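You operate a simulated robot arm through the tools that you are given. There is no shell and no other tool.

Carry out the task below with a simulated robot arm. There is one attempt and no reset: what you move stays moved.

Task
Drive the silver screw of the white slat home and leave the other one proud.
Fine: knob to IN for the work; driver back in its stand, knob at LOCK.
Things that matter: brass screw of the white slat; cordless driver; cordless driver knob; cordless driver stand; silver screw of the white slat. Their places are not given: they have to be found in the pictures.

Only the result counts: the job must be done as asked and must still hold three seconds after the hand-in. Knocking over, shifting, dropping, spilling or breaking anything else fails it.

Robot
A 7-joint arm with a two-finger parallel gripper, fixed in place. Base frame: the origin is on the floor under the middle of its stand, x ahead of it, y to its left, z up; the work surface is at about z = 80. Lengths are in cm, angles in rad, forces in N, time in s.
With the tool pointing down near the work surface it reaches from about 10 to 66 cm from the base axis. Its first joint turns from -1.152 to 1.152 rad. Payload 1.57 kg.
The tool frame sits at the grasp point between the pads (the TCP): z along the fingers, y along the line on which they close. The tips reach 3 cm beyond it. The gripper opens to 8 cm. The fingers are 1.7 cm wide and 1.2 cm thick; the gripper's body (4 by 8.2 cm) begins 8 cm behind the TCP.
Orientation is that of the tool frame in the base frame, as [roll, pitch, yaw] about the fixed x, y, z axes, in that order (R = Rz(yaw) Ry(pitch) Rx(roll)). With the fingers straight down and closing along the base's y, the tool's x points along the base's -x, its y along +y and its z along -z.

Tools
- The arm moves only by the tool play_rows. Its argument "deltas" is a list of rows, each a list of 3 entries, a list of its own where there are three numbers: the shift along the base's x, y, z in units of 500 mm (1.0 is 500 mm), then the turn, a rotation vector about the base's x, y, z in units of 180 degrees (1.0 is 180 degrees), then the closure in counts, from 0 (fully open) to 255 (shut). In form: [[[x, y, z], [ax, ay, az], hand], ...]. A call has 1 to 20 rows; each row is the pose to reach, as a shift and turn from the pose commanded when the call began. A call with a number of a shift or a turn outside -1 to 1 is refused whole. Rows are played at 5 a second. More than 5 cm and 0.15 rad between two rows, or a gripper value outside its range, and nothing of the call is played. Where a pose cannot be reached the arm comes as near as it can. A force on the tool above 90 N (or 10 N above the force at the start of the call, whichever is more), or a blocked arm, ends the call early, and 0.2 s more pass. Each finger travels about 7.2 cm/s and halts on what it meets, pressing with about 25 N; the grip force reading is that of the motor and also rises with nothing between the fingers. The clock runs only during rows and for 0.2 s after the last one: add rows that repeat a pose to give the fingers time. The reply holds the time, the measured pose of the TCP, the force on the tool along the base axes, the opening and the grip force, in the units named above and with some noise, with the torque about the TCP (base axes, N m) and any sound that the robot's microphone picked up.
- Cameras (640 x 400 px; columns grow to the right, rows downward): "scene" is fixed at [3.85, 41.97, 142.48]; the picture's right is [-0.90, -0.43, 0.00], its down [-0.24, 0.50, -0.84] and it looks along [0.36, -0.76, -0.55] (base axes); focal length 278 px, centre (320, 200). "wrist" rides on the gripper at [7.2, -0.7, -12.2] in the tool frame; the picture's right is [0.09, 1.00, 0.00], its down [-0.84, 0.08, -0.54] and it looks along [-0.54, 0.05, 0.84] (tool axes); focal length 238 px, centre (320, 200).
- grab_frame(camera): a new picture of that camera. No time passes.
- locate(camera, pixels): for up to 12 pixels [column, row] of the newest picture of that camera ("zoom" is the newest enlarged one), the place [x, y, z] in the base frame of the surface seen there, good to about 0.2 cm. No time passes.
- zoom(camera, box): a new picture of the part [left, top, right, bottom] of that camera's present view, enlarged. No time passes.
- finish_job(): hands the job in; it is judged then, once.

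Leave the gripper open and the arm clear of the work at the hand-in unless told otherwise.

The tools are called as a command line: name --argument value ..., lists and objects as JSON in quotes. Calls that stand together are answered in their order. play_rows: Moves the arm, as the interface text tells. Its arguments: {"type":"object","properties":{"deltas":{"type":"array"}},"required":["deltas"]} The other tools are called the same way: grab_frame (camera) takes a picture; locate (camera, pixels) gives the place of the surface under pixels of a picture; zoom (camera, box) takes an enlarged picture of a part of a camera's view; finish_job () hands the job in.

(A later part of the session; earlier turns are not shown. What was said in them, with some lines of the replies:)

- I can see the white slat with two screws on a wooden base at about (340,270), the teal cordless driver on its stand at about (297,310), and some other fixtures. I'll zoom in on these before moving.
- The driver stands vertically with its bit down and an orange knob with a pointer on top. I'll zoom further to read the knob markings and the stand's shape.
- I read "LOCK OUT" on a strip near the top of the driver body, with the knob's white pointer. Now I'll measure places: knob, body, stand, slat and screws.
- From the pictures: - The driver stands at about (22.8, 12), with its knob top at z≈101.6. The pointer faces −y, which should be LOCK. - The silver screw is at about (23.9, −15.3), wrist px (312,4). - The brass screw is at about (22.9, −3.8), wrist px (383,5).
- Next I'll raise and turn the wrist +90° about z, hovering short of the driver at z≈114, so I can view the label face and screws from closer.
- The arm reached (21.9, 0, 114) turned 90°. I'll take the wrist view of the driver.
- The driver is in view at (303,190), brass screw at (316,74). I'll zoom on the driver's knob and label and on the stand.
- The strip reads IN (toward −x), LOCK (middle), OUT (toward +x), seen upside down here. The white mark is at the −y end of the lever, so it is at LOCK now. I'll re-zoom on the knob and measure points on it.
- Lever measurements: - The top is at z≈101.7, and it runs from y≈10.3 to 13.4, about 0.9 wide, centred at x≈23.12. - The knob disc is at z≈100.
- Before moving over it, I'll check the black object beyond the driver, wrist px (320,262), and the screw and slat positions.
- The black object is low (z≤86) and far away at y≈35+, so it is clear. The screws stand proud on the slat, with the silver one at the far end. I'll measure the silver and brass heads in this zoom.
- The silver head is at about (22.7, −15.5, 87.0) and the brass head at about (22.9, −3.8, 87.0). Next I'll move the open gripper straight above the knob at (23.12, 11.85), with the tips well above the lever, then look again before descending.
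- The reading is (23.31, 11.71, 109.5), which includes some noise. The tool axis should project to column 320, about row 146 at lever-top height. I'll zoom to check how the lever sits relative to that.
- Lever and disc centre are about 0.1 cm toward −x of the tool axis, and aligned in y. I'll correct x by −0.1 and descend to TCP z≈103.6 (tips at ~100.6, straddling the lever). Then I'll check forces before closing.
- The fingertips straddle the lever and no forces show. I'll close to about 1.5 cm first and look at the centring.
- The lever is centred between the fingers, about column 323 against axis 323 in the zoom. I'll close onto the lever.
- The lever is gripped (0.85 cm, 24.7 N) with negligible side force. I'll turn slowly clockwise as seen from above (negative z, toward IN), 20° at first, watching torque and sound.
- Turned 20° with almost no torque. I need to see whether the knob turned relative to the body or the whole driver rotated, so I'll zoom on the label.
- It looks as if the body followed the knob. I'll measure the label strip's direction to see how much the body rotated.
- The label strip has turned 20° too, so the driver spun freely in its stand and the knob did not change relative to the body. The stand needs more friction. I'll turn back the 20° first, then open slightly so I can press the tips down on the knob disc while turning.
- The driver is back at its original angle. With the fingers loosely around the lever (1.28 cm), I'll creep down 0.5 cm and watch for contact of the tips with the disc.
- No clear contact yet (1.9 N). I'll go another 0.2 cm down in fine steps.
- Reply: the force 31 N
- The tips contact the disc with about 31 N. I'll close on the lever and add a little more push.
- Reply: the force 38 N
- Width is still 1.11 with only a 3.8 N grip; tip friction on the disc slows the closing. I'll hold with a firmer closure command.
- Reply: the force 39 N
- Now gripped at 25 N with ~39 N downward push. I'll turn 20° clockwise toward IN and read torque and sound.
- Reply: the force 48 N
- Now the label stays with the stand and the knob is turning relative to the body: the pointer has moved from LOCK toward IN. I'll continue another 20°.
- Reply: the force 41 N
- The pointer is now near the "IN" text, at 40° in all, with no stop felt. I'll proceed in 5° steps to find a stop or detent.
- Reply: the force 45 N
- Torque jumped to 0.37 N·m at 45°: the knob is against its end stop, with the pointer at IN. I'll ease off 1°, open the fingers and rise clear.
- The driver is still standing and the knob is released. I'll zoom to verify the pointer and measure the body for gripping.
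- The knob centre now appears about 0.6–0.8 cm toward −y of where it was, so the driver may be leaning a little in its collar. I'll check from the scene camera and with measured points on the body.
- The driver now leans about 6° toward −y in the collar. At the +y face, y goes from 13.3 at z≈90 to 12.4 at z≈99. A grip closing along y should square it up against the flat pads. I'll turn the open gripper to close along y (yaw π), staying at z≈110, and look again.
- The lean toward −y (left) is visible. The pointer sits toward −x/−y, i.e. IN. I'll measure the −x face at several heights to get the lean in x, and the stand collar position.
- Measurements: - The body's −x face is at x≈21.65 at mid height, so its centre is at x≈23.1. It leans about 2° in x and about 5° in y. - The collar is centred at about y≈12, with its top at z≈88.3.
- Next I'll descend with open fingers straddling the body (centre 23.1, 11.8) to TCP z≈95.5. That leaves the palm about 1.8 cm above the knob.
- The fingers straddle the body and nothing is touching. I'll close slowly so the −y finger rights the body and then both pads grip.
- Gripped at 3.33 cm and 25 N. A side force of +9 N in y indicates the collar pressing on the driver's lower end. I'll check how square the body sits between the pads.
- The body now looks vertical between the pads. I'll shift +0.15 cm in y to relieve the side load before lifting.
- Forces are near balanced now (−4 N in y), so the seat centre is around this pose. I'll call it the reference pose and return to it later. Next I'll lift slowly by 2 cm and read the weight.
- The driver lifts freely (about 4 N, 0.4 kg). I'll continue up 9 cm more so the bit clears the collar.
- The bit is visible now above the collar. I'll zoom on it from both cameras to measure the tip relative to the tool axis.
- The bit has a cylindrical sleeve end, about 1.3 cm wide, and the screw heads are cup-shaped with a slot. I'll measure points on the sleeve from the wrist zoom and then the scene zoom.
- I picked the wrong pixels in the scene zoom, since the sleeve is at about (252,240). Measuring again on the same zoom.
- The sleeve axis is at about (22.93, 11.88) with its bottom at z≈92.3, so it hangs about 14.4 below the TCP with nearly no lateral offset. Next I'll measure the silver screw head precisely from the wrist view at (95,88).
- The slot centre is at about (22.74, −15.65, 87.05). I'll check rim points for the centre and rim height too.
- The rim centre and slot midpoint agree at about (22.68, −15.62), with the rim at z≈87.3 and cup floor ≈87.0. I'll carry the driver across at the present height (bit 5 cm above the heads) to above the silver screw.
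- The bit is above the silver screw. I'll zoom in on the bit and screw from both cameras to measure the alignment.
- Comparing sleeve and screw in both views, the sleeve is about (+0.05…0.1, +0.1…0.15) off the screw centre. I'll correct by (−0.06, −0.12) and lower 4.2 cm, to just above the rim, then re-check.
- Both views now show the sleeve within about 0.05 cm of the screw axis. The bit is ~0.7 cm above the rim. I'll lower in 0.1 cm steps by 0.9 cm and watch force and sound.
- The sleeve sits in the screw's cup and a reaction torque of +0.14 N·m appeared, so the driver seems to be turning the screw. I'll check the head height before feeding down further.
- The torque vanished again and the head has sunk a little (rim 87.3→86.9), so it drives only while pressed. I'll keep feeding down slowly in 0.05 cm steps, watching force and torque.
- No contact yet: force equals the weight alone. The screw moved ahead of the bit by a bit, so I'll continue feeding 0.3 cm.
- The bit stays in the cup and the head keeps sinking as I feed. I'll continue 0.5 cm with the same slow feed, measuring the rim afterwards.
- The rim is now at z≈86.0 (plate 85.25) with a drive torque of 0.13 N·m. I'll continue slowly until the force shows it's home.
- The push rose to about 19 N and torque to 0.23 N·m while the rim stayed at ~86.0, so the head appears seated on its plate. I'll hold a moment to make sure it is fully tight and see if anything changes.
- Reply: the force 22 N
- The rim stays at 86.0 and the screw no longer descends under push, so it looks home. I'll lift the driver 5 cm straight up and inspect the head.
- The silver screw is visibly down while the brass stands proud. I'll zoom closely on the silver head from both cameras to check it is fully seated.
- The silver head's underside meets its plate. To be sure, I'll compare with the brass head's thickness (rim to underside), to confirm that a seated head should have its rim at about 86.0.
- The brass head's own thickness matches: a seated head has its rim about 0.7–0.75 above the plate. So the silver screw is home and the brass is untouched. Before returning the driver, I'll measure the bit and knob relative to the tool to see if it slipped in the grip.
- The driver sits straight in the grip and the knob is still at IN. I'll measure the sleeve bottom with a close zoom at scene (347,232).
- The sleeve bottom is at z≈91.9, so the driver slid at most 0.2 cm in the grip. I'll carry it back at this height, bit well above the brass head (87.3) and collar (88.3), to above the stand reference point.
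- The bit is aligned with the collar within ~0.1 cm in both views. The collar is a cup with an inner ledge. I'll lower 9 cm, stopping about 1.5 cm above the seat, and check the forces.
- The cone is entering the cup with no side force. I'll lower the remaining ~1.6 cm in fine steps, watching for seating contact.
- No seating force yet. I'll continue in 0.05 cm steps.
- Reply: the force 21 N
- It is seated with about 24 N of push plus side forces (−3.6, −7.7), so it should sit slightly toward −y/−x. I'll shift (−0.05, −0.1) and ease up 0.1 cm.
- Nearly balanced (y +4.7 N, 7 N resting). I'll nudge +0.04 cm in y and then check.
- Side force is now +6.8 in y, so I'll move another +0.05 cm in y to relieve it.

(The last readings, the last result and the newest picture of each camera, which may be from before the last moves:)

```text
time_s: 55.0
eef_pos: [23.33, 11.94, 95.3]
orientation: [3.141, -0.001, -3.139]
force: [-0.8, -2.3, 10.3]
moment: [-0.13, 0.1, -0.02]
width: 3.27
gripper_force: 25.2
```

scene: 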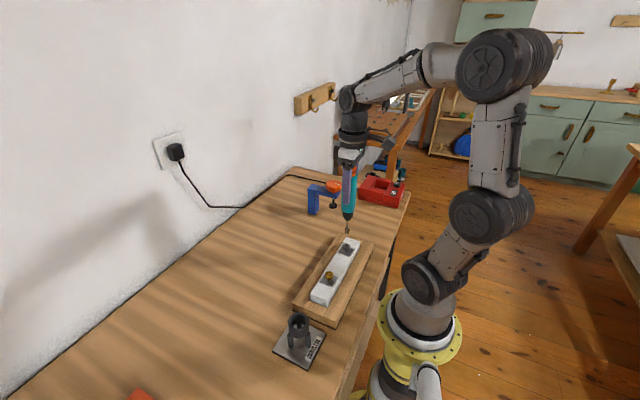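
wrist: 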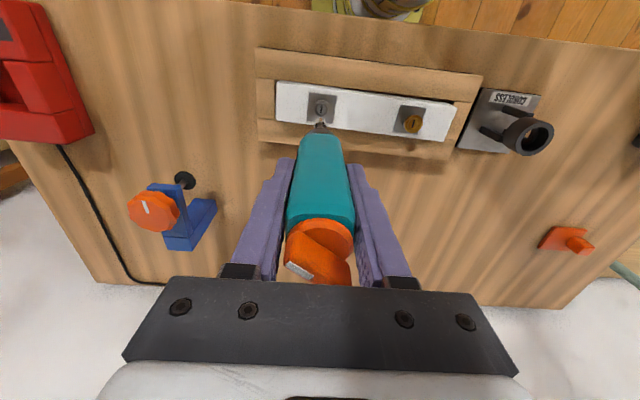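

Side forces are small now and it rests with a light push. I'll open the fingers slowly and watch whether the driver stays upright.

play_rows --deltas '[[[0, 0, 0.0005], [0, 0, 0], 165], [[0, 0, 0.0005], [0, 0, 0], 150], [[0, 0, 0.0005], [0, 0, 0], 140], [[0, 0, 0.0005], [0, 0, 0], 125], [[0, 0, 0.0005], [0, 0, 0], 100], [[0, 0, 0.0005], [0, 0, 0], 50], [[0, 0, 0.0005], [0, 0, 0], 0], [[0, 0, 0.0005], [0, 0, 0], 0]]'

grab_frame --camera "wrist"

zoom --camera "scene" --box '[255, 260, 345, 360]'

```text
time_s: 56.8
eef_pos: [23.2, 11.92, 95.41]
orientation: [-3.14, -0.001, -3.139]
force: [0.0, 0.1, -0.5]
moment: [-0.02, -0.02, -0.04]
width: 7.97
gripper_force: 0.0
```

```text
taken
```

wrist: 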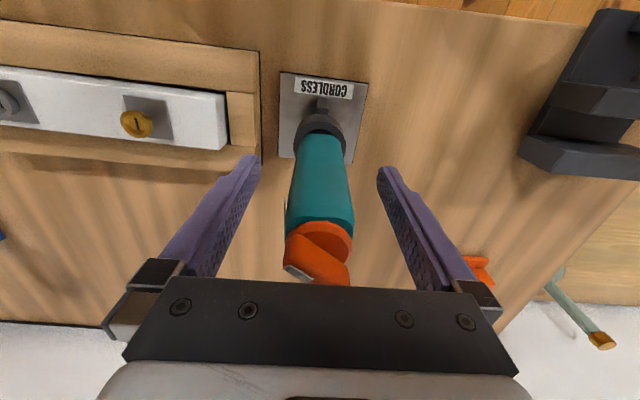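

```text
4.00 times, centred on (300, 310) of scene
```

zoom: 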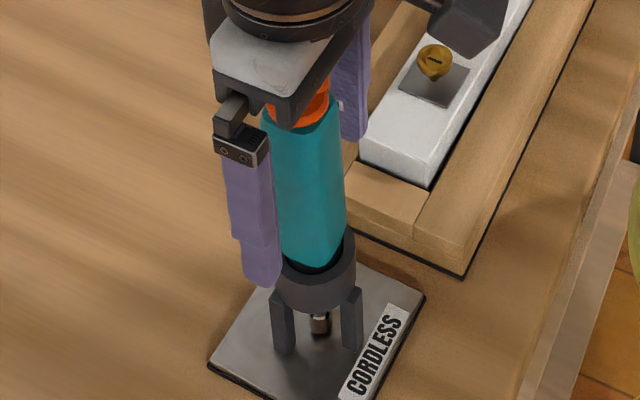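

The driver stays upright in its stand. I'll rise straight up to z≈110 and measure its lean and the knob.

play_rows --deltas '[[[0, 0, 0.02], [0, 0, 0], 0], [[0, 0, 0.06], [0, 0, 0], 0], [[0, 0, 0.12], [0, 0, 0], 0], [[0, 0, 0.18], [0, 0, 0], 0], [[0, 0, 0.24], [0, 0, 0], 0], [[0, 0, 0.29], [0, 0, 0], 0], [[0, 0, 0.29], [0, 0, 0], 0]]'

zoom --camera "wrist" --box '[278, 70, 362, 174]'

locate --camera "zoom" --pixels '[[325, 125], [322, 150], [320, 175], [320, 195], [300, 245], [335, 310], [320, 280], [270, 210], [385, 210], [330, 95], [350, 150], [295, 150]]'

zoom --camera "scene" --box '[265, 260, 345, 370]'

```text
time_s: 58.4
eef_pos: [23.15, 11.94, 109.89]
orientation: [3.141, 0.0, -3.141]
force: [-1.0, -0.3, 0.2]
moment: [0.02, 0.01, 0.01]
width: 7.99
gripper_force: 0.0
```

```text
3.85 times, centred on (320, 122) of wrist
```

zoom: 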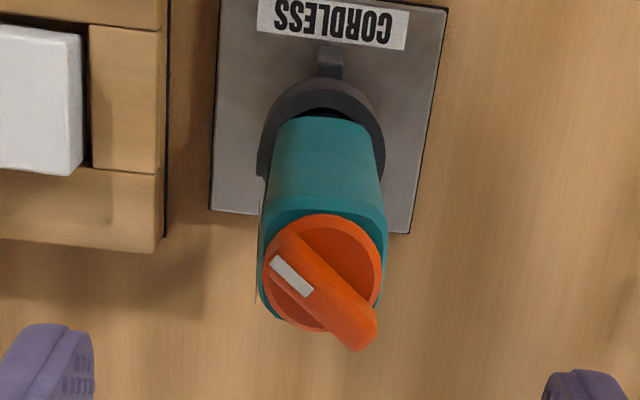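

```text
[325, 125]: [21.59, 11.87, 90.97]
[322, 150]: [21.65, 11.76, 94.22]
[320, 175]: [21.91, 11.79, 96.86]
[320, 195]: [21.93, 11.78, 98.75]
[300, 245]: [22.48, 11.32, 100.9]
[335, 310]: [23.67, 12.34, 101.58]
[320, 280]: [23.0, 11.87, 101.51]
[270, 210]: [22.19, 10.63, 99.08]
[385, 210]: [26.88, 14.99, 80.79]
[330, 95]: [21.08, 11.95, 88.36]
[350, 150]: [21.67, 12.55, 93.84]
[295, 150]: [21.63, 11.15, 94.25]
```

```text
3.64 times, centred on (305, 315) of scene
```

zoom: 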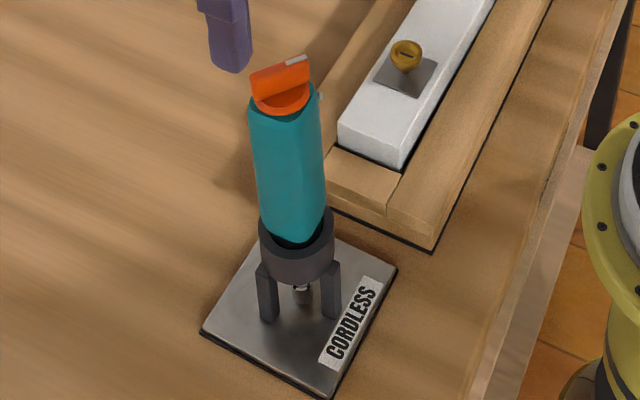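

The driver stands in its cup with only ~2.5° of lean and the knob still at IN. Next I'll turn the open gripper +46° at this height so the fingers straddle the lever as it stands now, then check the alignment.

play_rows --deltas '[[[0, 0, 0], [0, 0, 0.0424], 0], [[0, 0, 0], [0, 0, 0.0848], 0], [[0, 0, 0], [0, 0, 0.1272], 0], [[0, 0, 0], [0, 0, 0.1696], 0], [[0, 0, 0], [0, 0, 0.212], 0], [[0, 0, 0], [0, 0, 0.2546], 0], [[0, 0, 0], [0, 0, 0.2546], 0]]'

zoom --camera "wrist" --box '[288, 106, 352, 176]'

locate --camera "zoom" --pixels '[[320, 130], [320, 200], [320, 240], [320, 270], [300, 200], [340, 200], [250, 150], [400, 150], [320, 160]]'

```text
time_s: 60.0
eef_pos: [23.17, 11.89, 109.95]
orientation: [-3.141, 0.002, -2.337]
force: [-0.6, -0.1, 0.2]
moment: [-0.02, 0.01, -0.01]
width: 7.99
gripper_force: 0.1
```

```text
5.71 times, centred on (320, 141) of wrist
```

zoom: 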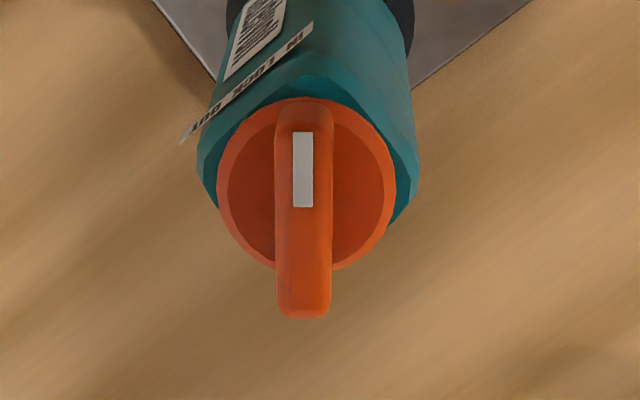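

```text
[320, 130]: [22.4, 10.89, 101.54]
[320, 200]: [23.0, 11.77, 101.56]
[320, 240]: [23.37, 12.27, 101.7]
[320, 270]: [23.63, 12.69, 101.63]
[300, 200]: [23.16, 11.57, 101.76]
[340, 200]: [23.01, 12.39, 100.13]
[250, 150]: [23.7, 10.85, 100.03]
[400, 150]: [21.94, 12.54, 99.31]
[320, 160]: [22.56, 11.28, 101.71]
```

The lever is about 5° off the finger direction and the knob centre is ~0.27 cm off, toward (+0.19, −0.19). I'll correct both and descend to z≈103.5 with fingers open.

play_rows --deltas '[[[0.0038, -0.0038, 0], [0, 0, 0.0278], 0], [[0.0038, -0.0038, -0.04], [0, 0, 0.0278], 0], [[0.0038, -0.0038, -0.08], [0, 0, 0.0278], 0], [[0.0038, -0.0038, -0.11], [0, 0, 0.0278], 0], [[0.0038, -0.0038, -0.128], [0, 0, 0.0278], 0], [[0.0038, -0.0038, -0.128], [0, 0, 0.0278], 0]]'

zoom --camera "wrist" --box '[270, 110, 370, 220]'

```text
time_s: 61.4
eef_pos: [23.23, 11.68, 103.63]
orientation: [-3.141, -0.001, -2.255]
force: [0.3, -0.2, 0.0]
moment: [0.02, 0.0, 0.02]
width: 7.99
gripper_force: 0.0
```

```text
3.64 times, centred on (320, 165) of wrist
```

zoom: 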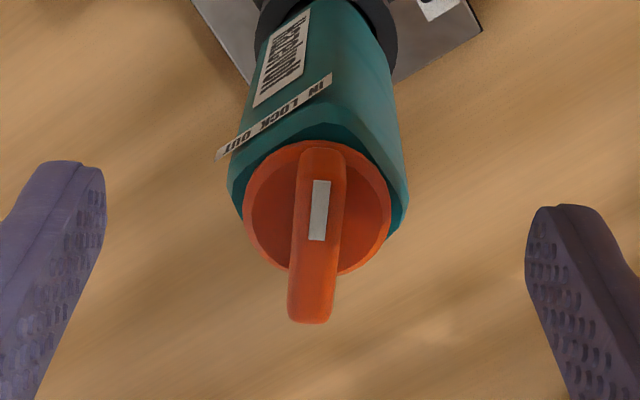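

Lever direction now matches the fingers; it is ~0.13 cm off-centre. I'll shift (+0.10, −0.08) and close to a loose 1.3 cm around the lever.

play_rows --deltas '[[[0.002, -0.0016, 0], [0, 0, 0], 80], [[0.002, -0.0016, 0], [0, 0, 0], 160], [[0.002, -0.0016, 0], [0, 0, 0], 205], [[0.002, -0.0016, 0], [0, 0, 0], 212], [[0.002, -0.0016, 0], [0, 0, 0], 212]]'

zoom --camera "wrist" --box '[270, 110, 370, 220]'

```text
time_s: 62.6
eef_pos: [23.41, 11.74, 103.57]
orientation: [3.141, 0.0, -2.253]
force: [0.4, 0.2, 0.2]
moment: [-0.01, 0.04, 0.01]
width: 1.34
gripper_force: 0.1
```

```text
3.64 times, centred on (320, 165) of wrist
```

zoom: 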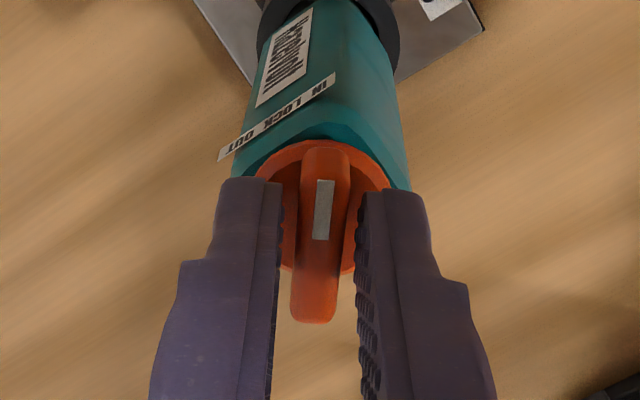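

The lever is centred between the fingers. I'll creep down toward the disc, aiming for only a light 10–15 N push this time.

play_rows --deltas '[[[0, 0, -0.003], [0, 0, 0], 212], [[0, 0, -0.006], [0, 0, 0], 212], [[0, 0, -0.008], [0, 0, 0], 212], [[0, 0, -0.009], [0, 0, 0], 212], [[0, 0, -0.01], [0, 0, 0], 212], [[0, 0, -0.01], [0, 0, 0], 212]]'

```text
time_s: 64.0
eef_pos: [23.57, 11.72, 103.17]
orientation: [-3.139, 0.002, -2.254]
force: [-2.0, 0.1, 20.4]
moment: [0.05, 0.32, 0.01]
width: 1.47
gripper_force: 0.5
```

Contact with ~20 N. I'll close on the lever and hold.

play_rows --deltas '[[[0, 0, 0], [0, 0, 0], 230], [[0, 0, 0], [0, 0, 0], 245], [[0, 0, 0], [0, 0, 0], 255], [[0, 0, 0], [0, 0, 0], 255], [[0, 0, 0], [0, 0, 0], 255]]'

zoom --camera "wrist" --box '[270, 90, 370, 210]'

```text
time_s: 65.2
eef_pos: [23.58, 11.71, 103.17]
orientation: [-3.14, 0.004, -2.253]
force: [-2.6, 0.3, 33.0]
moment: [0.26, 0.54, -0.02]
width: 0.86
gripper_force: 25.1
```

```text
3.33 times, centred on (320, 150) of wrist
```

zoom: 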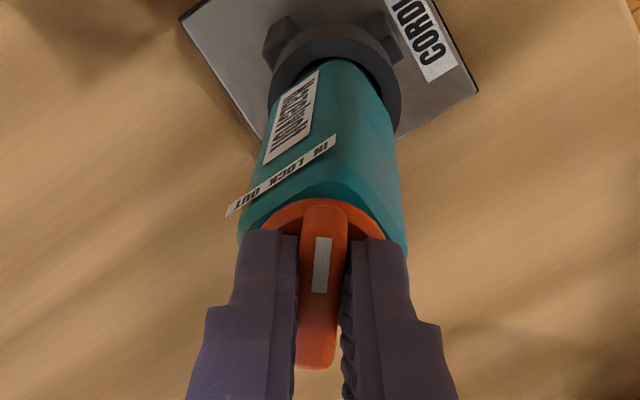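

Gripped with ~33 N push. I'll ease up 0.05 cm and turn 20° counter-clockwise (back toward LOCK), then check that the body isn't following.

play_rows --deltas '[[[0, 0, 0.001], [0, 0, 0.0278], 255], [[0, 0, 0.001], [0, 0, 0.0556], 255], [[0, 0, 0.001], [0, 0, 0.0833], 255], [[0, 0, 0.001], [0, 0, 0.1111], 255], [[0, 0, 0.001], [0, 0, 0.1111], 255]]'

zoom --camera "wrist" --box '[270, 90, 370, 210]'

```text
time_s: 66.4
eef_pos: [23.47, 11.76, 103.09]
orientation: [-3.142, 0.003, -1.903]
force: [-1.6, 6.2, 27.5]
moment: [0.92, 0.34, 0.0]
width: 0.88
gripper_force: 25.0
```

```text
3.33 times, centred on (320, 150) of wrist
```

zoom: 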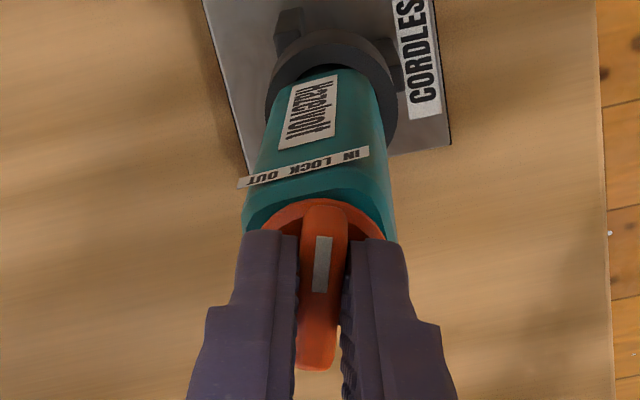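

The knob turns relative to the body as wanted, with the pointer moving back from IN. I'll turn another 19° to bring it to LOCK.

play_rows --deltas '[[[0, 0, 0], [0, 0, 0.0278], 255], [[0, 0, 0], [0, 0, 0.0556], 255], [[0, 0, 0], [0, 0, 0.0833], 255], [[0, 0, 0], [0, 0, 0.1056], 255], [[0, 0, 0], [0, 0, 0.1056], 255]]'

zoom --camera "wrist" --box '[270, 90, 370, 210]'

locate --camera "zoom" --pixels '[[265, 150], [320, 155], [375, 160], [280, 151], [360, 158], [300, 110], [335, 112]]'

```text
time_s: 67.6
eef_pos: [23.38, 11.81, 103.11]
orientation: [-3.14, 0.002, -1.571]
force: [-2.9, 4.6, 27.9]
moment: [0.75, 0.51, 0.05]
width: 0.82
gripper_force: 24.6
```

```text
3.33 times, centred on (320, 150) of wrist
```

zoom: 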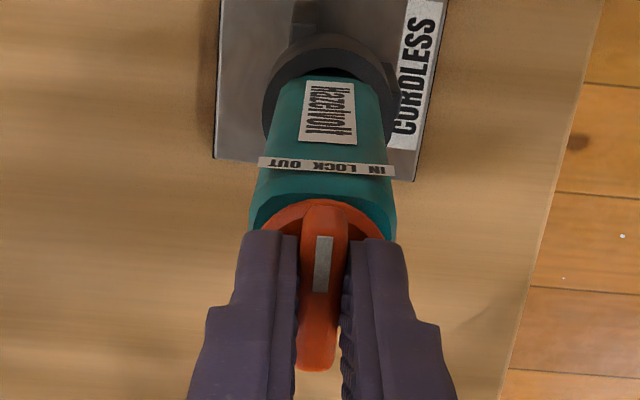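

```text
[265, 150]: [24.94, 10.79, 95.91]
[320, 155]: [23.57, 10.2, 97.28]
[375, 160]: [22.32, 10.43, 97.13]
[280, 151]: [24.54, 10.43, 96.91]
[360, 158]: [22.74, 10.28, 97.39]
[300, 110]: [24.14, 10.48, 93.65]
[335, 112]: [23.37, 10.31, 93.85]
```

The pointer faces the LOCK text again. I'll zoom tighter to compare the exact angles of the label strip and lever.

zoom --camera "wrist" --box '[295, 115, 350, 170]'

locate --camera "zoom" --pixels '[[160, 170], [200, 173], [240, 177], [320, 182], [400, 187], [440, 190], [455, 192], [270, 80], [380, 85], [300, 30], [390, 35]]'

```text
7.27 times, centred on (322, 142) of wrist
```

zoom: 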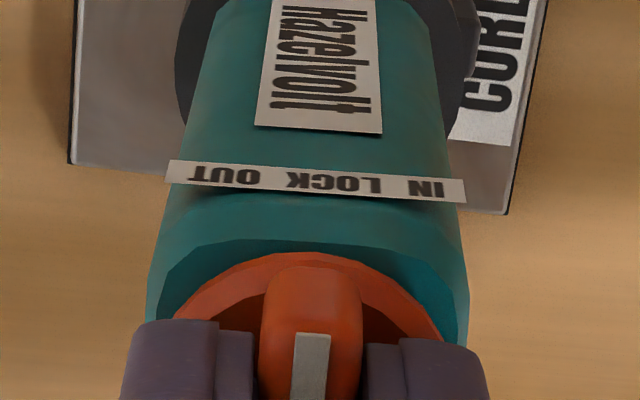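

```text
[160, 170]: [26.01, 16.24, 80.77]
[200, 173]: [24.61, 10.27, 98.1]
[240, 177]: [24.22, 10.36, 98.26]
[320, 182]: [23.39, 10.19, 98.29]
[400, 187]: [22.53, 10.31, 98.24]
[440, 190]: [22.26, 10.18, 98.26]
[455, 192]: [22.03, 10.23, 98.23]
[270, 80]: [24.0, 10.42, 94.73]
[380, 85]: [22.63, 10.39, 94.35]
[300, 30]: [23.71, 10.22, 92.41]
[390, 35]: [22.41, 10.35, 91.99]
```

The label strip is within ~2° of square and the lever is back along −y. I'll open, rise clear, and measure the knob angle relative to the label from above, as at the start.

play_rows --deltas '[[[0, 0, 0], [0, 0, 0], 235], [[0, 0, 0], [0, 0, 0], 215], [[0, 0, 0], [0, 0, 0], 180], [[0, 0, 0.004], [0, 0, 0], 100], [[0, 0, 0.02], [0, 0, 0], 0], [[0, 0, 0.06], [0, 0, 0], 0], [[0, 0, 0.11], [0, 0, 0], 0], [[0, 0, 0.13], [0, 0, 0], 0], [[0, 0, 0.13], [0, 0, 0], 0]]'

zoom --camera "wrist" --box '[288, 106, 352, 176]'

zoom --camera "scene" --box '[265, 260, 345, 370]'

```text
time_s: 69.6
eef_pos: [23.4, 11.88, 109.68]
orientation: [-3.141, -0.001, -1.572]
force: [0.4, -0.6, -0.5]
moment: [0.05, -0.03, -0.02]
width: 7.99
gripper_force: 0.0
```

```text
5.71 times, centred on (320, 141) of wrist
```

zoom: 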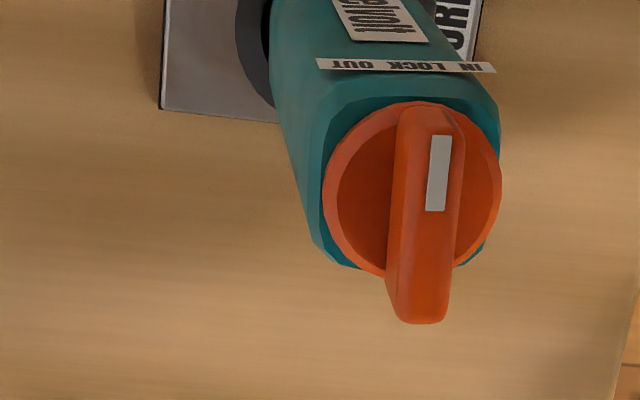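

```text
3.64 times, centred on (305, 315) of scene
```

zoom: 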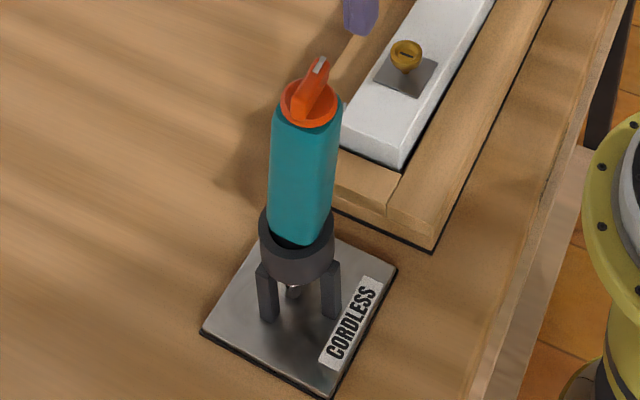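

The knob points at LOCK again, within ~3°, but the driver now leans toward −x after the push. I'll measure the lean, then straighten it by gripping the body with the fingers closing along x.

locate --camera "zoom" --pixels '[[300, 130], [300, 170], [300, 210], [315, 85], [320, 70], [290, 95], [335, 130], [330, 200], [285, 150], [295, 290]]'

zoom --camera "wrist" --box '[270, 40, 370, 180]'

locate --camera "zoom" --pixels '[[378, 250], [375, 300], [382, 220], [340, 235], [415, 235], [330, 160], [405, 165], [350, 100], [270, 90], [400, 130], [340, 120], [345, 170]]'

```text
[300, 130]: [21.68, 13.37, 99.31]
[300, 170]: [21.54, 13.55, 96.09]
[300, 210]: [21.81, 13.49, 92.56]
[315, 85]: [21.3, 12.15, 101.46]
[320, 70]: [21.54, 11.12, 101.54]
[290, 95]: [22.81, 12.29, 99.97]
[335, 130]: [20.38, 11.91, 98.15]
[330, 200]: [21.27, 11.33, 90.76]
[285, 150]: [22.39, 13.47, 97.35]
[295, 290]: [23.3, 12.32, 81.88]
```

```text
2.86 times, centred on (320, 110) of wrist
```

zoom: 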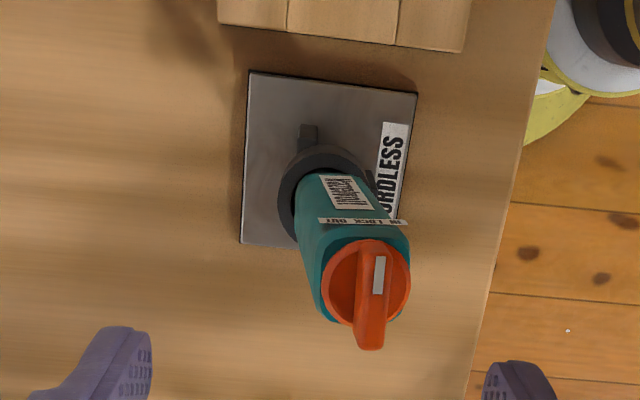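

```text
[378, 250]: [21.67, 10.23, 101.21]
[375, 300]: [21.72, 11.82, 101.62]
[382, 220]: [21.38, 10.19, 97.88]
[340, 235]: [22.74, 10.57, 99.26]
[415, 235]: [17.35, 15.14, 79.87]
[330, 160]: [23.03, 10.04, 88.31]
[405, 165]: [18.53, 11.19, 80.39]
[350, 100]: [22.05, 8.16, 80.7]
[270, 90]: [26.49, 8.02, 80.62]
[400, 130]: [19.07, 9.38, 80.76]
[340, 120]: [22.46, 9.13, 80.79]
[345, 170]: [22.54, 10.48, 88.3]
```

The top leans about 6.4° toward −x (lever at x≈21.7, previously 23.15). I'll descend with open fingers straddling the leaning body, centred at x≈22.7, to TCP z≈95.5. Then I'll close while moving back to the seat axis x≈23.1.

play_rows --deltas '[[[-0.014, 0, 0], [0, 0, 0], 0], [[-0.014, 0, -0.05], [0, 0, 0], 0], [[-0.014, 0, -0.1], [0, 0, 0], 0], [[-0.014, 0, -0.15], [0, 0, 0], 0], [[-0.014, 0, -0.2], [0, 0, 0], 0], [[-0.014, 0, -0.24], [0, 0, 0], 0], [[-0.014, 0, -0.27], [0, 0, 0], 0], [[-0.014, 0, -0.284], [0, 0, 0], 0], [[-0.014, 0, -0.284], [0, 0, 0], 0]]'

grab_frame --camera "wrist"

zoom --camera "scene" --box '[245, 250, 355, 370]'

```text
time_s: 71.6
eef_pos: [22.57, 11.61, 95.49]
orientation: [3.141, -0.001, -1.574]
force: [-0.4, 0.6, 0.5]
moment: [0.03, 0.02, -0.01]
width: 7.99
gripper_force: 0.0
```

```text
taken
```

wrist: 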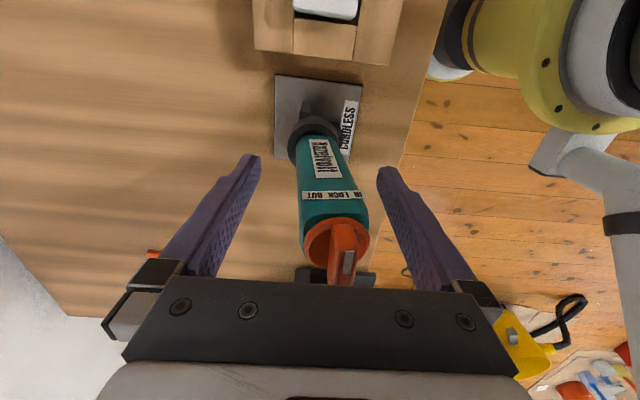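

```text
3.33 times, centred on (300, 310) of scene
```

zoom: 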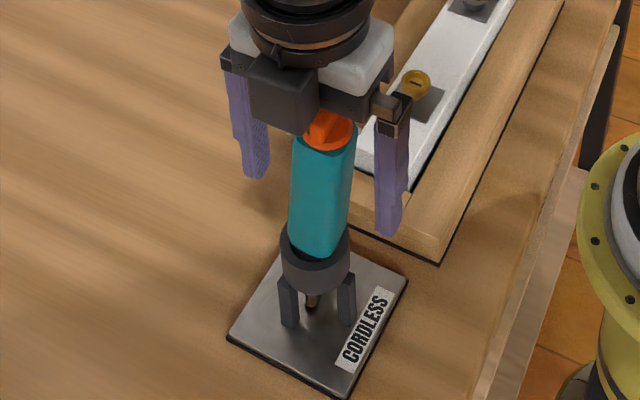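

The fingers straddle the leaning body without touching. I'll close gradually while shifting +0.45 cm in x so the −x pad rights it.

play_rows --deltas '[[[0.003, 0, 0], [0, 0, 0], 50], [[0.006, 0, 0], [0, 0, 0], 90], [[0.009, 0, 0], [0, 0, 0], 110], [[0.009, 0, 0], [0, 0, 0], 120], [[0.009, 0, 0], [0, 0, 0], 130], [[0.009, 0, 0], [0, 0, 0], 138], [[0.009, 0, 0], [0, 0, 0], 144], [[0.009, 0, 0], [0, 0, 0], 150], [[0.009, 0, 0], [0, 0, 0], 160], [[0.009, 0, 0], [0, 0, 0], 160]]'

zoom --camera "wrist" --box '[260, 60, 380, 290]'

zoom --camera "scene" --box '[255, 260, 345, 370]'

```text
time_s: 73.8
eef_pos: [23.19, 11.64, 95.33]
orientation: [-3.139, 0.002, -1.573]
force: [1.3, 0.3, -0.6]
moment: [-0.01, -0.1, -0.01]
width: 3.34
gripper_force: 25.5
```

```text
1.74 times, centred on (320, 175) of wrist
```

zoom: 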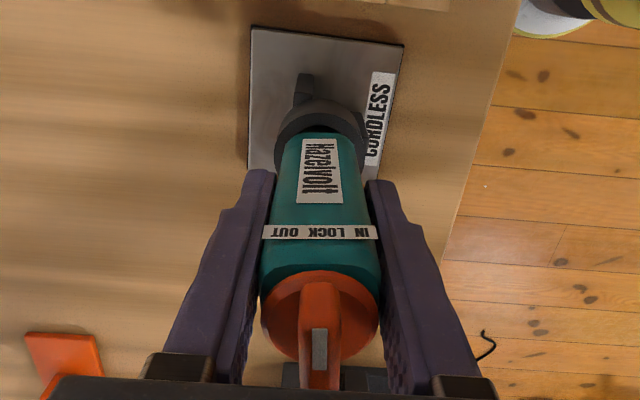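

```text
3.64 times, centred on (300, 315) of scene
```

zoom: 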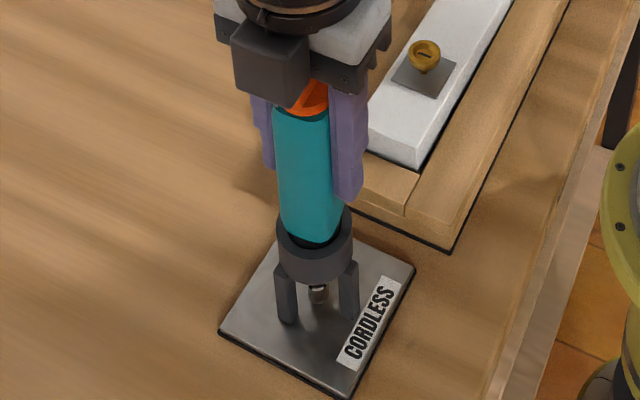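

Gripped and righted with almost no side force. I'll check the lean in y with points on the body's +y face, and the −y face from the wrist.

locate --camera "zoom" --pixels '[[305, 130], [305, 150], [305, 180], [305, 205], [308, 220], [295, 150], [290, 200], [320, 205]]'

zoom --camera "wrist" --box '[290, 120, 350, 270]'

locate --camera "zoom" --pixels '[[310, 80], [330, 130], [310, 190], [325, 230], [320, 250], [270, 225], [370, 225], [320, 60], [320, 290]]'

```text
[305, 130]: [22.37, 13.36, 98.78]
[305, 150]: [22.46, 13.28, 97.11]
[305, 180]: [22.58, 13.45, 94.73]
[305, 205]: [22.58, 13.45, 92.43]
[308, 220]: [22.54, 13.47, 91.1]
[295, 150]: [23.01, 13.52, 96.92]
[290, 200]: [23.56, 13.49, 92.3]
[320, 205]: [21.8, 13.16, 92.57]
```

```text
2.67 times, centred on (320, 195) of wrist
```

zoom: 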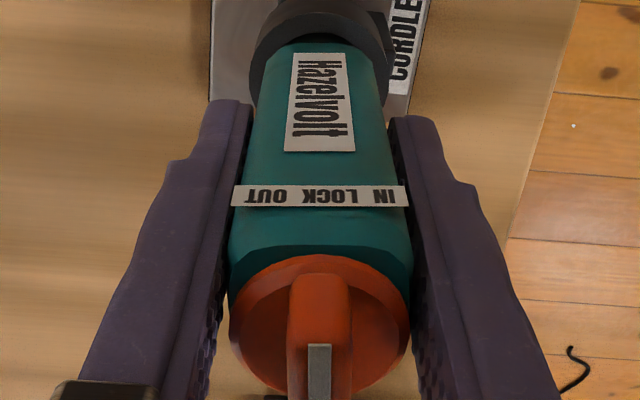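

```text
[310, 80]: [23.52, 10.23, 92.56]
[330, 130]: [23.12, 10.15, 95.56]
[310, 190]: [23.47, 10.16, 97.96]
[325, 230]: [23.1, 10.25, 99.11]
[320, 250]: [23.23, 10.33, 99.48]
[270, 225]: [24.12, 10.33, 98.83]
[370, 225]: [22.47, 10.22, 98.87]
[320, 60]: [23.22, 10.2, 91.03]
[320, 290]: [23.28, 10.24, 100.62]
```

The body is now vertical (front face at y≈10.2 from z=91 to 99). I'll press down 0.1 cm to make sure it's seated and read the forces.

play_rows --deltas '[[[0, 0, -0.001], [0, 0, 0], 170], [[0, 0, -0.002], [0, 0, 0], 170], [[0, 0, -0.002], [0, 0, 0], 170]]'

```text
time_s: 74.6
eef_pos: [23.1, 11.68, 95.47]
orientation: [-3.139, 0.0, -1.571]
force: [-2.8, -7.9, 18.5]
moment: [-0.4, 0.21, 0.27]
width: 3.34
gripper_force: 25.1
```

It's seated with side forces (−2.8, −7.9). I'll shift slightly (−0.03, −0.08) and ease the push.

play_rows --deltas '[[[-0.0003, -0.0008, 0.0008], [0, 0, 0], 170], [[-0.0006, -0.0016, 0.0014], [0, 0, 0], 170], [[-0.0006, -0.0016, 0.0014], [0, 0, 0], 170]]'

```text
time_s: 75.4
eef_pos: [23.12, 11.72, 95.31]
orientation: [-3.139, 0.003, -1.572]
force: [-5.7, 6.3, 20.4]
moment: [0.42, 0.42, 0.16]
width: 3.36
gripper_force: 24.5
```

Overshot in y, so I'll go back half (+0.04) and −0.05 in x, and ease up another 0.07 cm.

play_rows --deltas '[[[-0.0005, 0.0004, 0.0007], [0, 0, 0], 170], [[-0.001, 0.0008, 0.0014], [0, 0, 0], 170], [[-0.001, 0.0008, 0.0014], [0, 0, 0], 170]]'

```text
time_s: 76.2
eef_pos: [23.23, 11.53, 95.37]
orientation: [-3.139, -0.001, -1.571]
force: [6.4, 1.5, -0.6]
moment: [0.08, -0.6, 0.08]
width: 3.36
gripper_force: 25.2
```

Fx is now +6.4 with y balanced. I'll nudge +0.03 cm in x, then read.

play_rows --deltas '[[[0.0006, 0, -0.0004], [0, 0, 0], 170], [[0.0006, 0, -0.0004], [0, 0, 0], 170]]'

```text
time_s: 76.8
eef_pos: [23.18, 11.63, 95.43]
orientation: [3.141, 0.0, -1.571]
force: [7.9, 3.3, -2.6]
moment: [0.17, -0.65, 0.09]
width: 3.35
gripper_force: 25.5
```

Still +7.9 in x, so I'll shift another +0.06 cm.

play_rows --deltas '[[[0.0006, 0, 0], [0, 0, 0], 170], [[0.0012, 0, -0.0004], [0, 0, 0], 170], [[0.0012, 0, -0.0004], [0, 0, 0], 170]]'

```text
time_s: 77.6
eef_pos: [23.3, 11.76, 95.31]
orientation: [3.14, -0.003, -1.571]
force: [1.2, -8.6, 8.2]
moment: [-0.66, -0.12, 0.09]
width: 3.34
gripper_force: 25.0
```

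x is balanced now; y shows −8.6. A small ease: −0.03 in y and +0.04 up.

play_rows --deltas '[[[0, -0.0006, 0.0008], [0, 0, 0], 170], [[0, -0.0006, 0.0008], [0, 0, 0], 170], [[0, -0.0006, 0.0008], [0, 0, 0], 170]]'

```text
time_s: 78.4
eef_pos: [23.22, 11.69, 95.2]
orientation: [3.141, 0.0, -1.572]
force: [-2.5, -1.2, 2.7]
moment: [-0.06, 0.25, 0.06]
width: 3.33
gripper_force: 24.7
```

Forces are balanced now (−2.5, −1.2, +2.7). I'll open slowly and let the driver stand.

play_rows --deltas '[[[0, 0, 0], [0, 0, 0], 155], [[0, 0, 0], [0, 0, 0], 145], [[0, 0, 0], [0, 0, 0], 135], [[0, 0, 0], [0, 0, 0], 120], [[0, 0, 0], [0, 0, 0], 90], [[0, 0, 0], [0, 0, 0], 40], [[0, 0, 0], [0, 0, 0], 0], [[0, 0, 0], [0, 0, 0], 0]]'

zoom --camera "wrist" --box '[260, 60, 380, 290]'

zoom --camera "scene" --box '[255, 260, 345, 370]'

```text
time_s: 80.2
eef_pos: [23.23, 11.79, 95.36]
orientation: [-3.142, 0.0, -1.574]
force: [-0.2, 0.5, 0.6]
moment: [-0.01, 0.02, 0.02]
width: 8.02
gripper_force: 0.1
```

```text
1.74 times, centred on (320, 175) of wrist
```

zoom: 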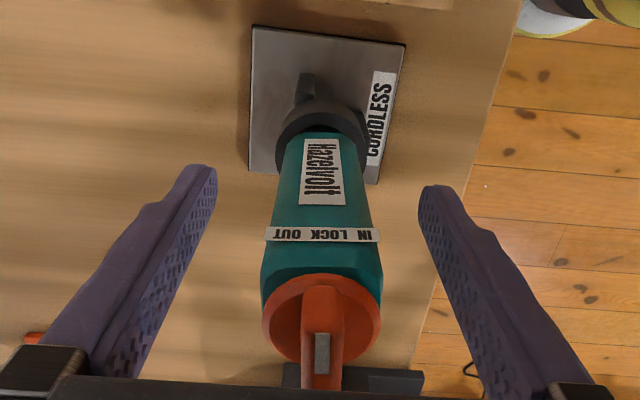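

```text
3.64 times, centred on (300, 315) of scene
```

zoom: 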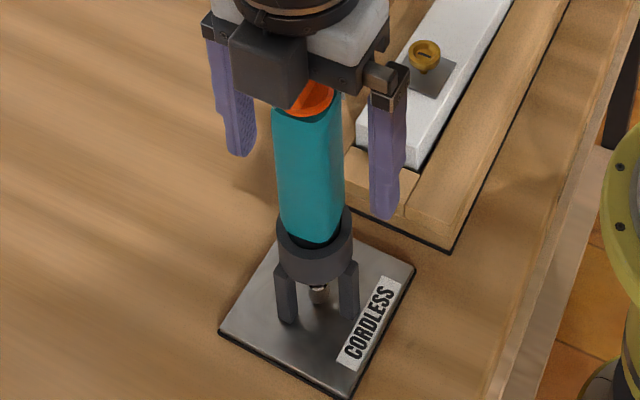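

The driver stands straight. I'll rise straight up to z≈110 and check the final knob angle and body posture.

play_rows --deltas '[[[0, 0, 0.02], [0, 0, 0], 0], [[0, 0, 0.06], [0, 0, 0], 0], [[0, 0, 0.12], [0, 0, 0], 0], [[0, 0, 0.18], [0, 0, 0], 0], [[0, 0, 0.24], [0, 0, 0], 0], [[0, 0, 0.285], [0, 0, 0], 0], [[0, 0, 0.285], [0, 0, 0], 0]]'

zoom --camera "wrist" --box '[288, 116, 352, 176]'

locate --camera "zoom" --pixels '[[330, 150], [320, 200], [320, 250], [318, 290], [310, 250], [345, 130], [300, 150], [380, 150], [250, 12], [425, 22], [330, 80]]'

zoom --camera "scene" --box '[265, 260, 345, 370]'

```text
time_s: 81.8
eef_pos: [23.15, 11.72, 109.65]
orientation: [-3.141, 0.001, -1.571]
force: [0.1, -0.5, 0.5]
moment: [0.0, 0.01, 0.01]
width: 8.01
gripper_force: 0.0
```

```text
6.67 times, centred on (320, 146) of wrist
```

zoom: 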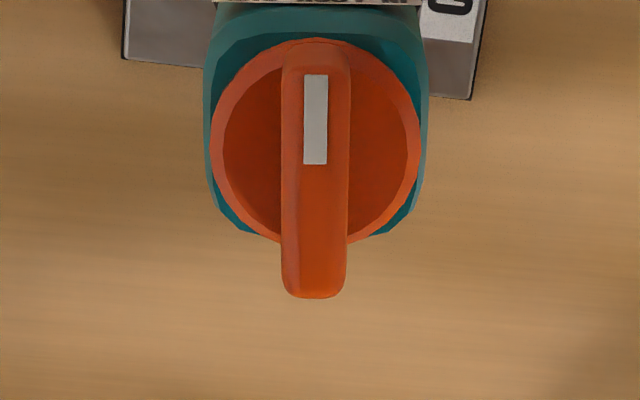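

```text
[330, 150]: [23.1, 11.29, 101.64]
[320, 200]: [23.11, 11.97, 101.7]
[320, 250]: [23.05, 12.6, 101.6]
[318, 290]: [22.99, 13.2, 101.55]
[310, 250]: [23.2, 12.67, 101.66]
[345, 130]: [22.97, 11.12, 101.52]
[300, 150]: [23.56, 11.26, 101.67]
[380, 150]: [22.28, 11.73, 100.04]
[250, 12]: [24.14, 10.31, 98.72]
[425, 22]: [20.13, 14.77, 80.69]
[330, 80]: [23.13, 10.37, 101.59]
```

```text
3.64 times, centred on (305, 315) of scene
```

zoom: 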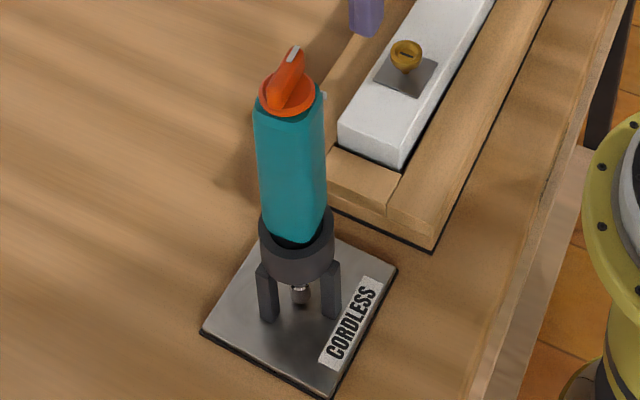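

The driver is upright and centred, with knob top at z≈101.7 as at the start. I'll view the label strip and pointer together to verify LOCK precisely.

zoom --camera "wrist" --box '[292, 95, 348, 165]'

locate --camera "zoom" --pixels '[[235, 112], [260, 113], [290, 113], [320, 115], [350, 117], [380, 118], [405, 120], [316, 220], [314, 290], [312, 330], [313, 360]]'

```text
5.71 times, centred on (320, 130) of wrist
```

zoom: 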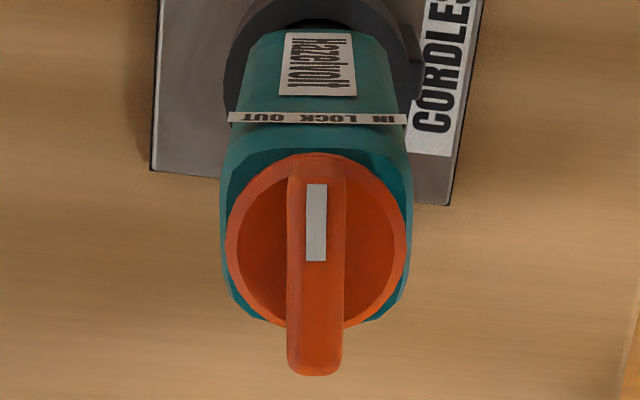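

```text
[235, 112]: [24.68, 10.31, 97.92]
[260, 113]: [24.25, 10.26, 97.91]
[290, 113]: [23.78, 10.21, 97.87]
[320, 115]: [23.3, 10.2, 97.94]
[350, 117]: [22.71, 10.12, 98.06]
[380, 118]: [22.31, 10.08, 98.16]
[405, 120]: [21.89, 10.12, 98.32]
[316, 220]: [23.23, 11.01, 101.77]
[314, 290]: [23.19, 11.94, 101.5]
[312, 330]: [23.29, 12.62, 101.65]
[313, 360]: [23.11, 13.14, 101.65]
```

The strip reads IN–LOCK–OUT with the pointer in line with LOCK (label and lever turned together by ~4–5°, relative error ≤2–3°), and the driver is upright in its cup. I'll move the open gripper up and away to a clear place.

play_rows --deltas '[[[0, 0, 0.05], [0, 0, 0], 0], [[0, 0, 0.12], [0, 0, 0], 0], [[0.02, -0.02, 0.19], [0, 0, 0], 0], [[0.07, -0.06, 0.24], [0, 0, 0], 0], [[0.13, -0.12, 0.27], [0, 0, 0], 0], [[0.19, -0.18, 0.29], [0, 0, 0], 0], [[0.25, -0.24, 0.29], [0, 0, 0], 0], [[0.25, -0.24, 0.29], [0, 0, 0], 0], [[0.25, -0.24, 0.29], [0, 0, 0], 0]]'

grab_frame --camera "scene"

zoom --camera "scene" --box '[260, 230, 380, 375]'

grab_frame --camera "wrist"

```text
time_s: 83.8
eef_pos: [35.74, -0.44, 124.03]
orientation: [-3.141, -0.001, -1.573]
force: [0.1, -0.6, 1.2]
moment: [-0.01, -0.01, 0.01]
width: 8.01
gripper_force: 0.0
```

```text
taken
```

scene: 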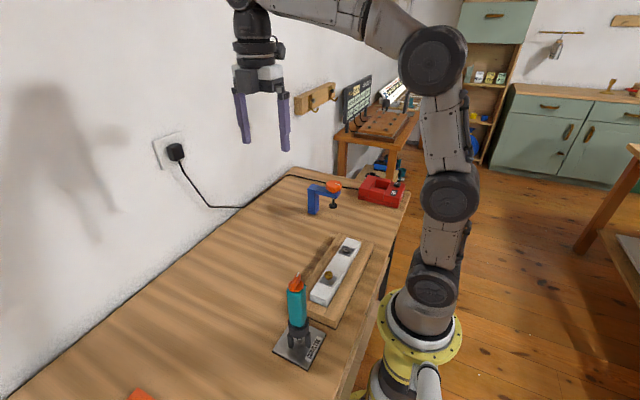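

```text
2.76 times, centred on (320, 302) of scene
```

zoom: 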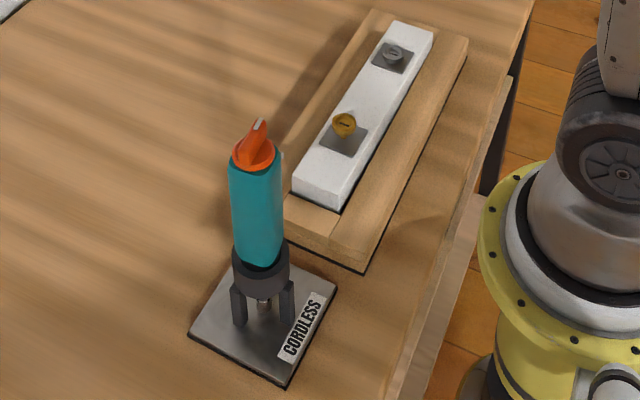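

```text
taken
```

wrist: 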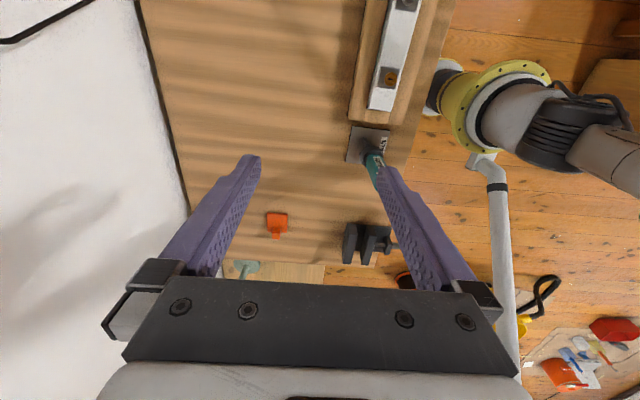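

Final state:
- The silver screw is home and the brass is still proud.
- The driver is upright in its stand with the pointer at LOCK.
- The stand and slat are where they were, and the gripper is open and clear.

One last zoom on both screws and the driver to confirm nothing has moved.

zoom --camera "scene" --box '[310, 230, 374, 290]'

locate --camera "zoom" --pixels '[[348, 125], [335, 120], [365, 125], [350, 140], [234, 292], [234, 315], [320, 150], [210, 345]]'

zoom --camera "scene" --box '[270, 265, 334, 345]'

```text
6.67 times, centred on (342, 260) of scene
```

zoom: 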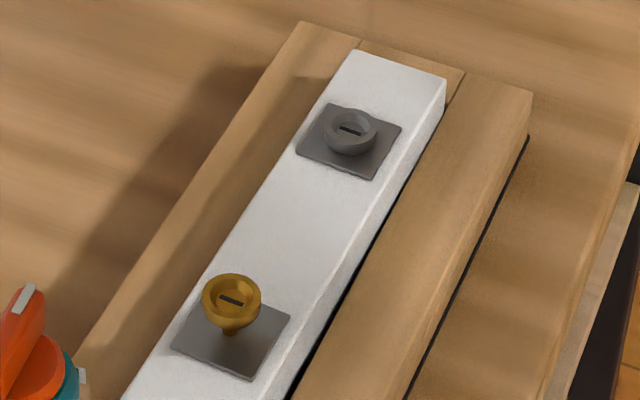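

```text
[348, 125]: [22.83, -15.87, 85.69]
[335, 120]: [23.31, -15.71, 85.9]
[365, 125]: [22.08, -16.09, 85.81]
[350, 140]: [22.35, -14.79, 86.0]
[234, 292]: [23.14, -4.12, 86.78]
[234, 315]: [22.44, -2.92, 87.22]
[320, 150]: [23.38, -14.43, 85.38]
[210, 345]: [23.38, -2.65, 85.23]
```

```text
5.00 times, centred on (302, 305) of scene
```

zoom: 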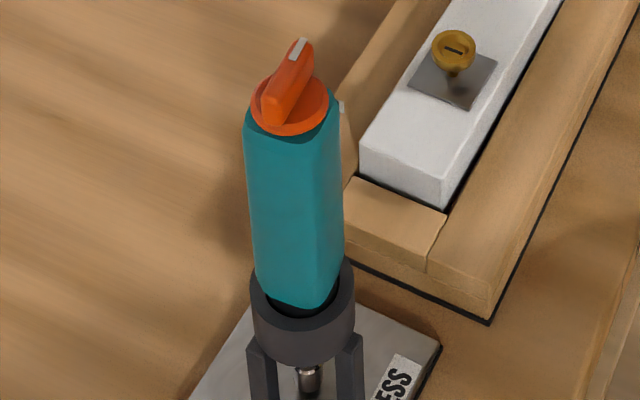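

All confirmed:
- The silver rim is at z≈86.0, seated on its plate. The brass rim is at ≈87.2, unchanged.
- The driver is upright in its stand with the pointer at LOCK.
- The slat only settled about 0.2 cm within the play of its tray from the driving torque.

The arm is clear and the gripper open, so I'm handing in.

finish_job

```text
The job is handed in.
```

The silver screw of the white slat is driven home. The brass one is still proud, the driver is back in its stand, and the knob is at LOCK. The job is handed in, but I got no verdict back.

- **Silver screw:** its rim went from z≈87.3 to z≈86.0, with the head resting on its plate. It stopped going down under about 25 N of push.
- **Brass screw:** I didn't touch it; its rim is still at about 87.2.
- **Driver:** it stands nearly upright in its cup. It leaned about 6° after the last knob turn, so I gripped it and set it straight.
- **Knob:** I turned it to IN against the stop for the work. The pointer is now back in line with LOCK, within about 3°. The whole driver sits turned about 4–5° in its cup from where it started.
- **Slat:** it turned about 1° (roughly 0.2 cm at the ends) in its tray, probably from the driving torque. I left it there. The stand and the wooden tray did not move.

The gripper is open and the arm is clear of the work.
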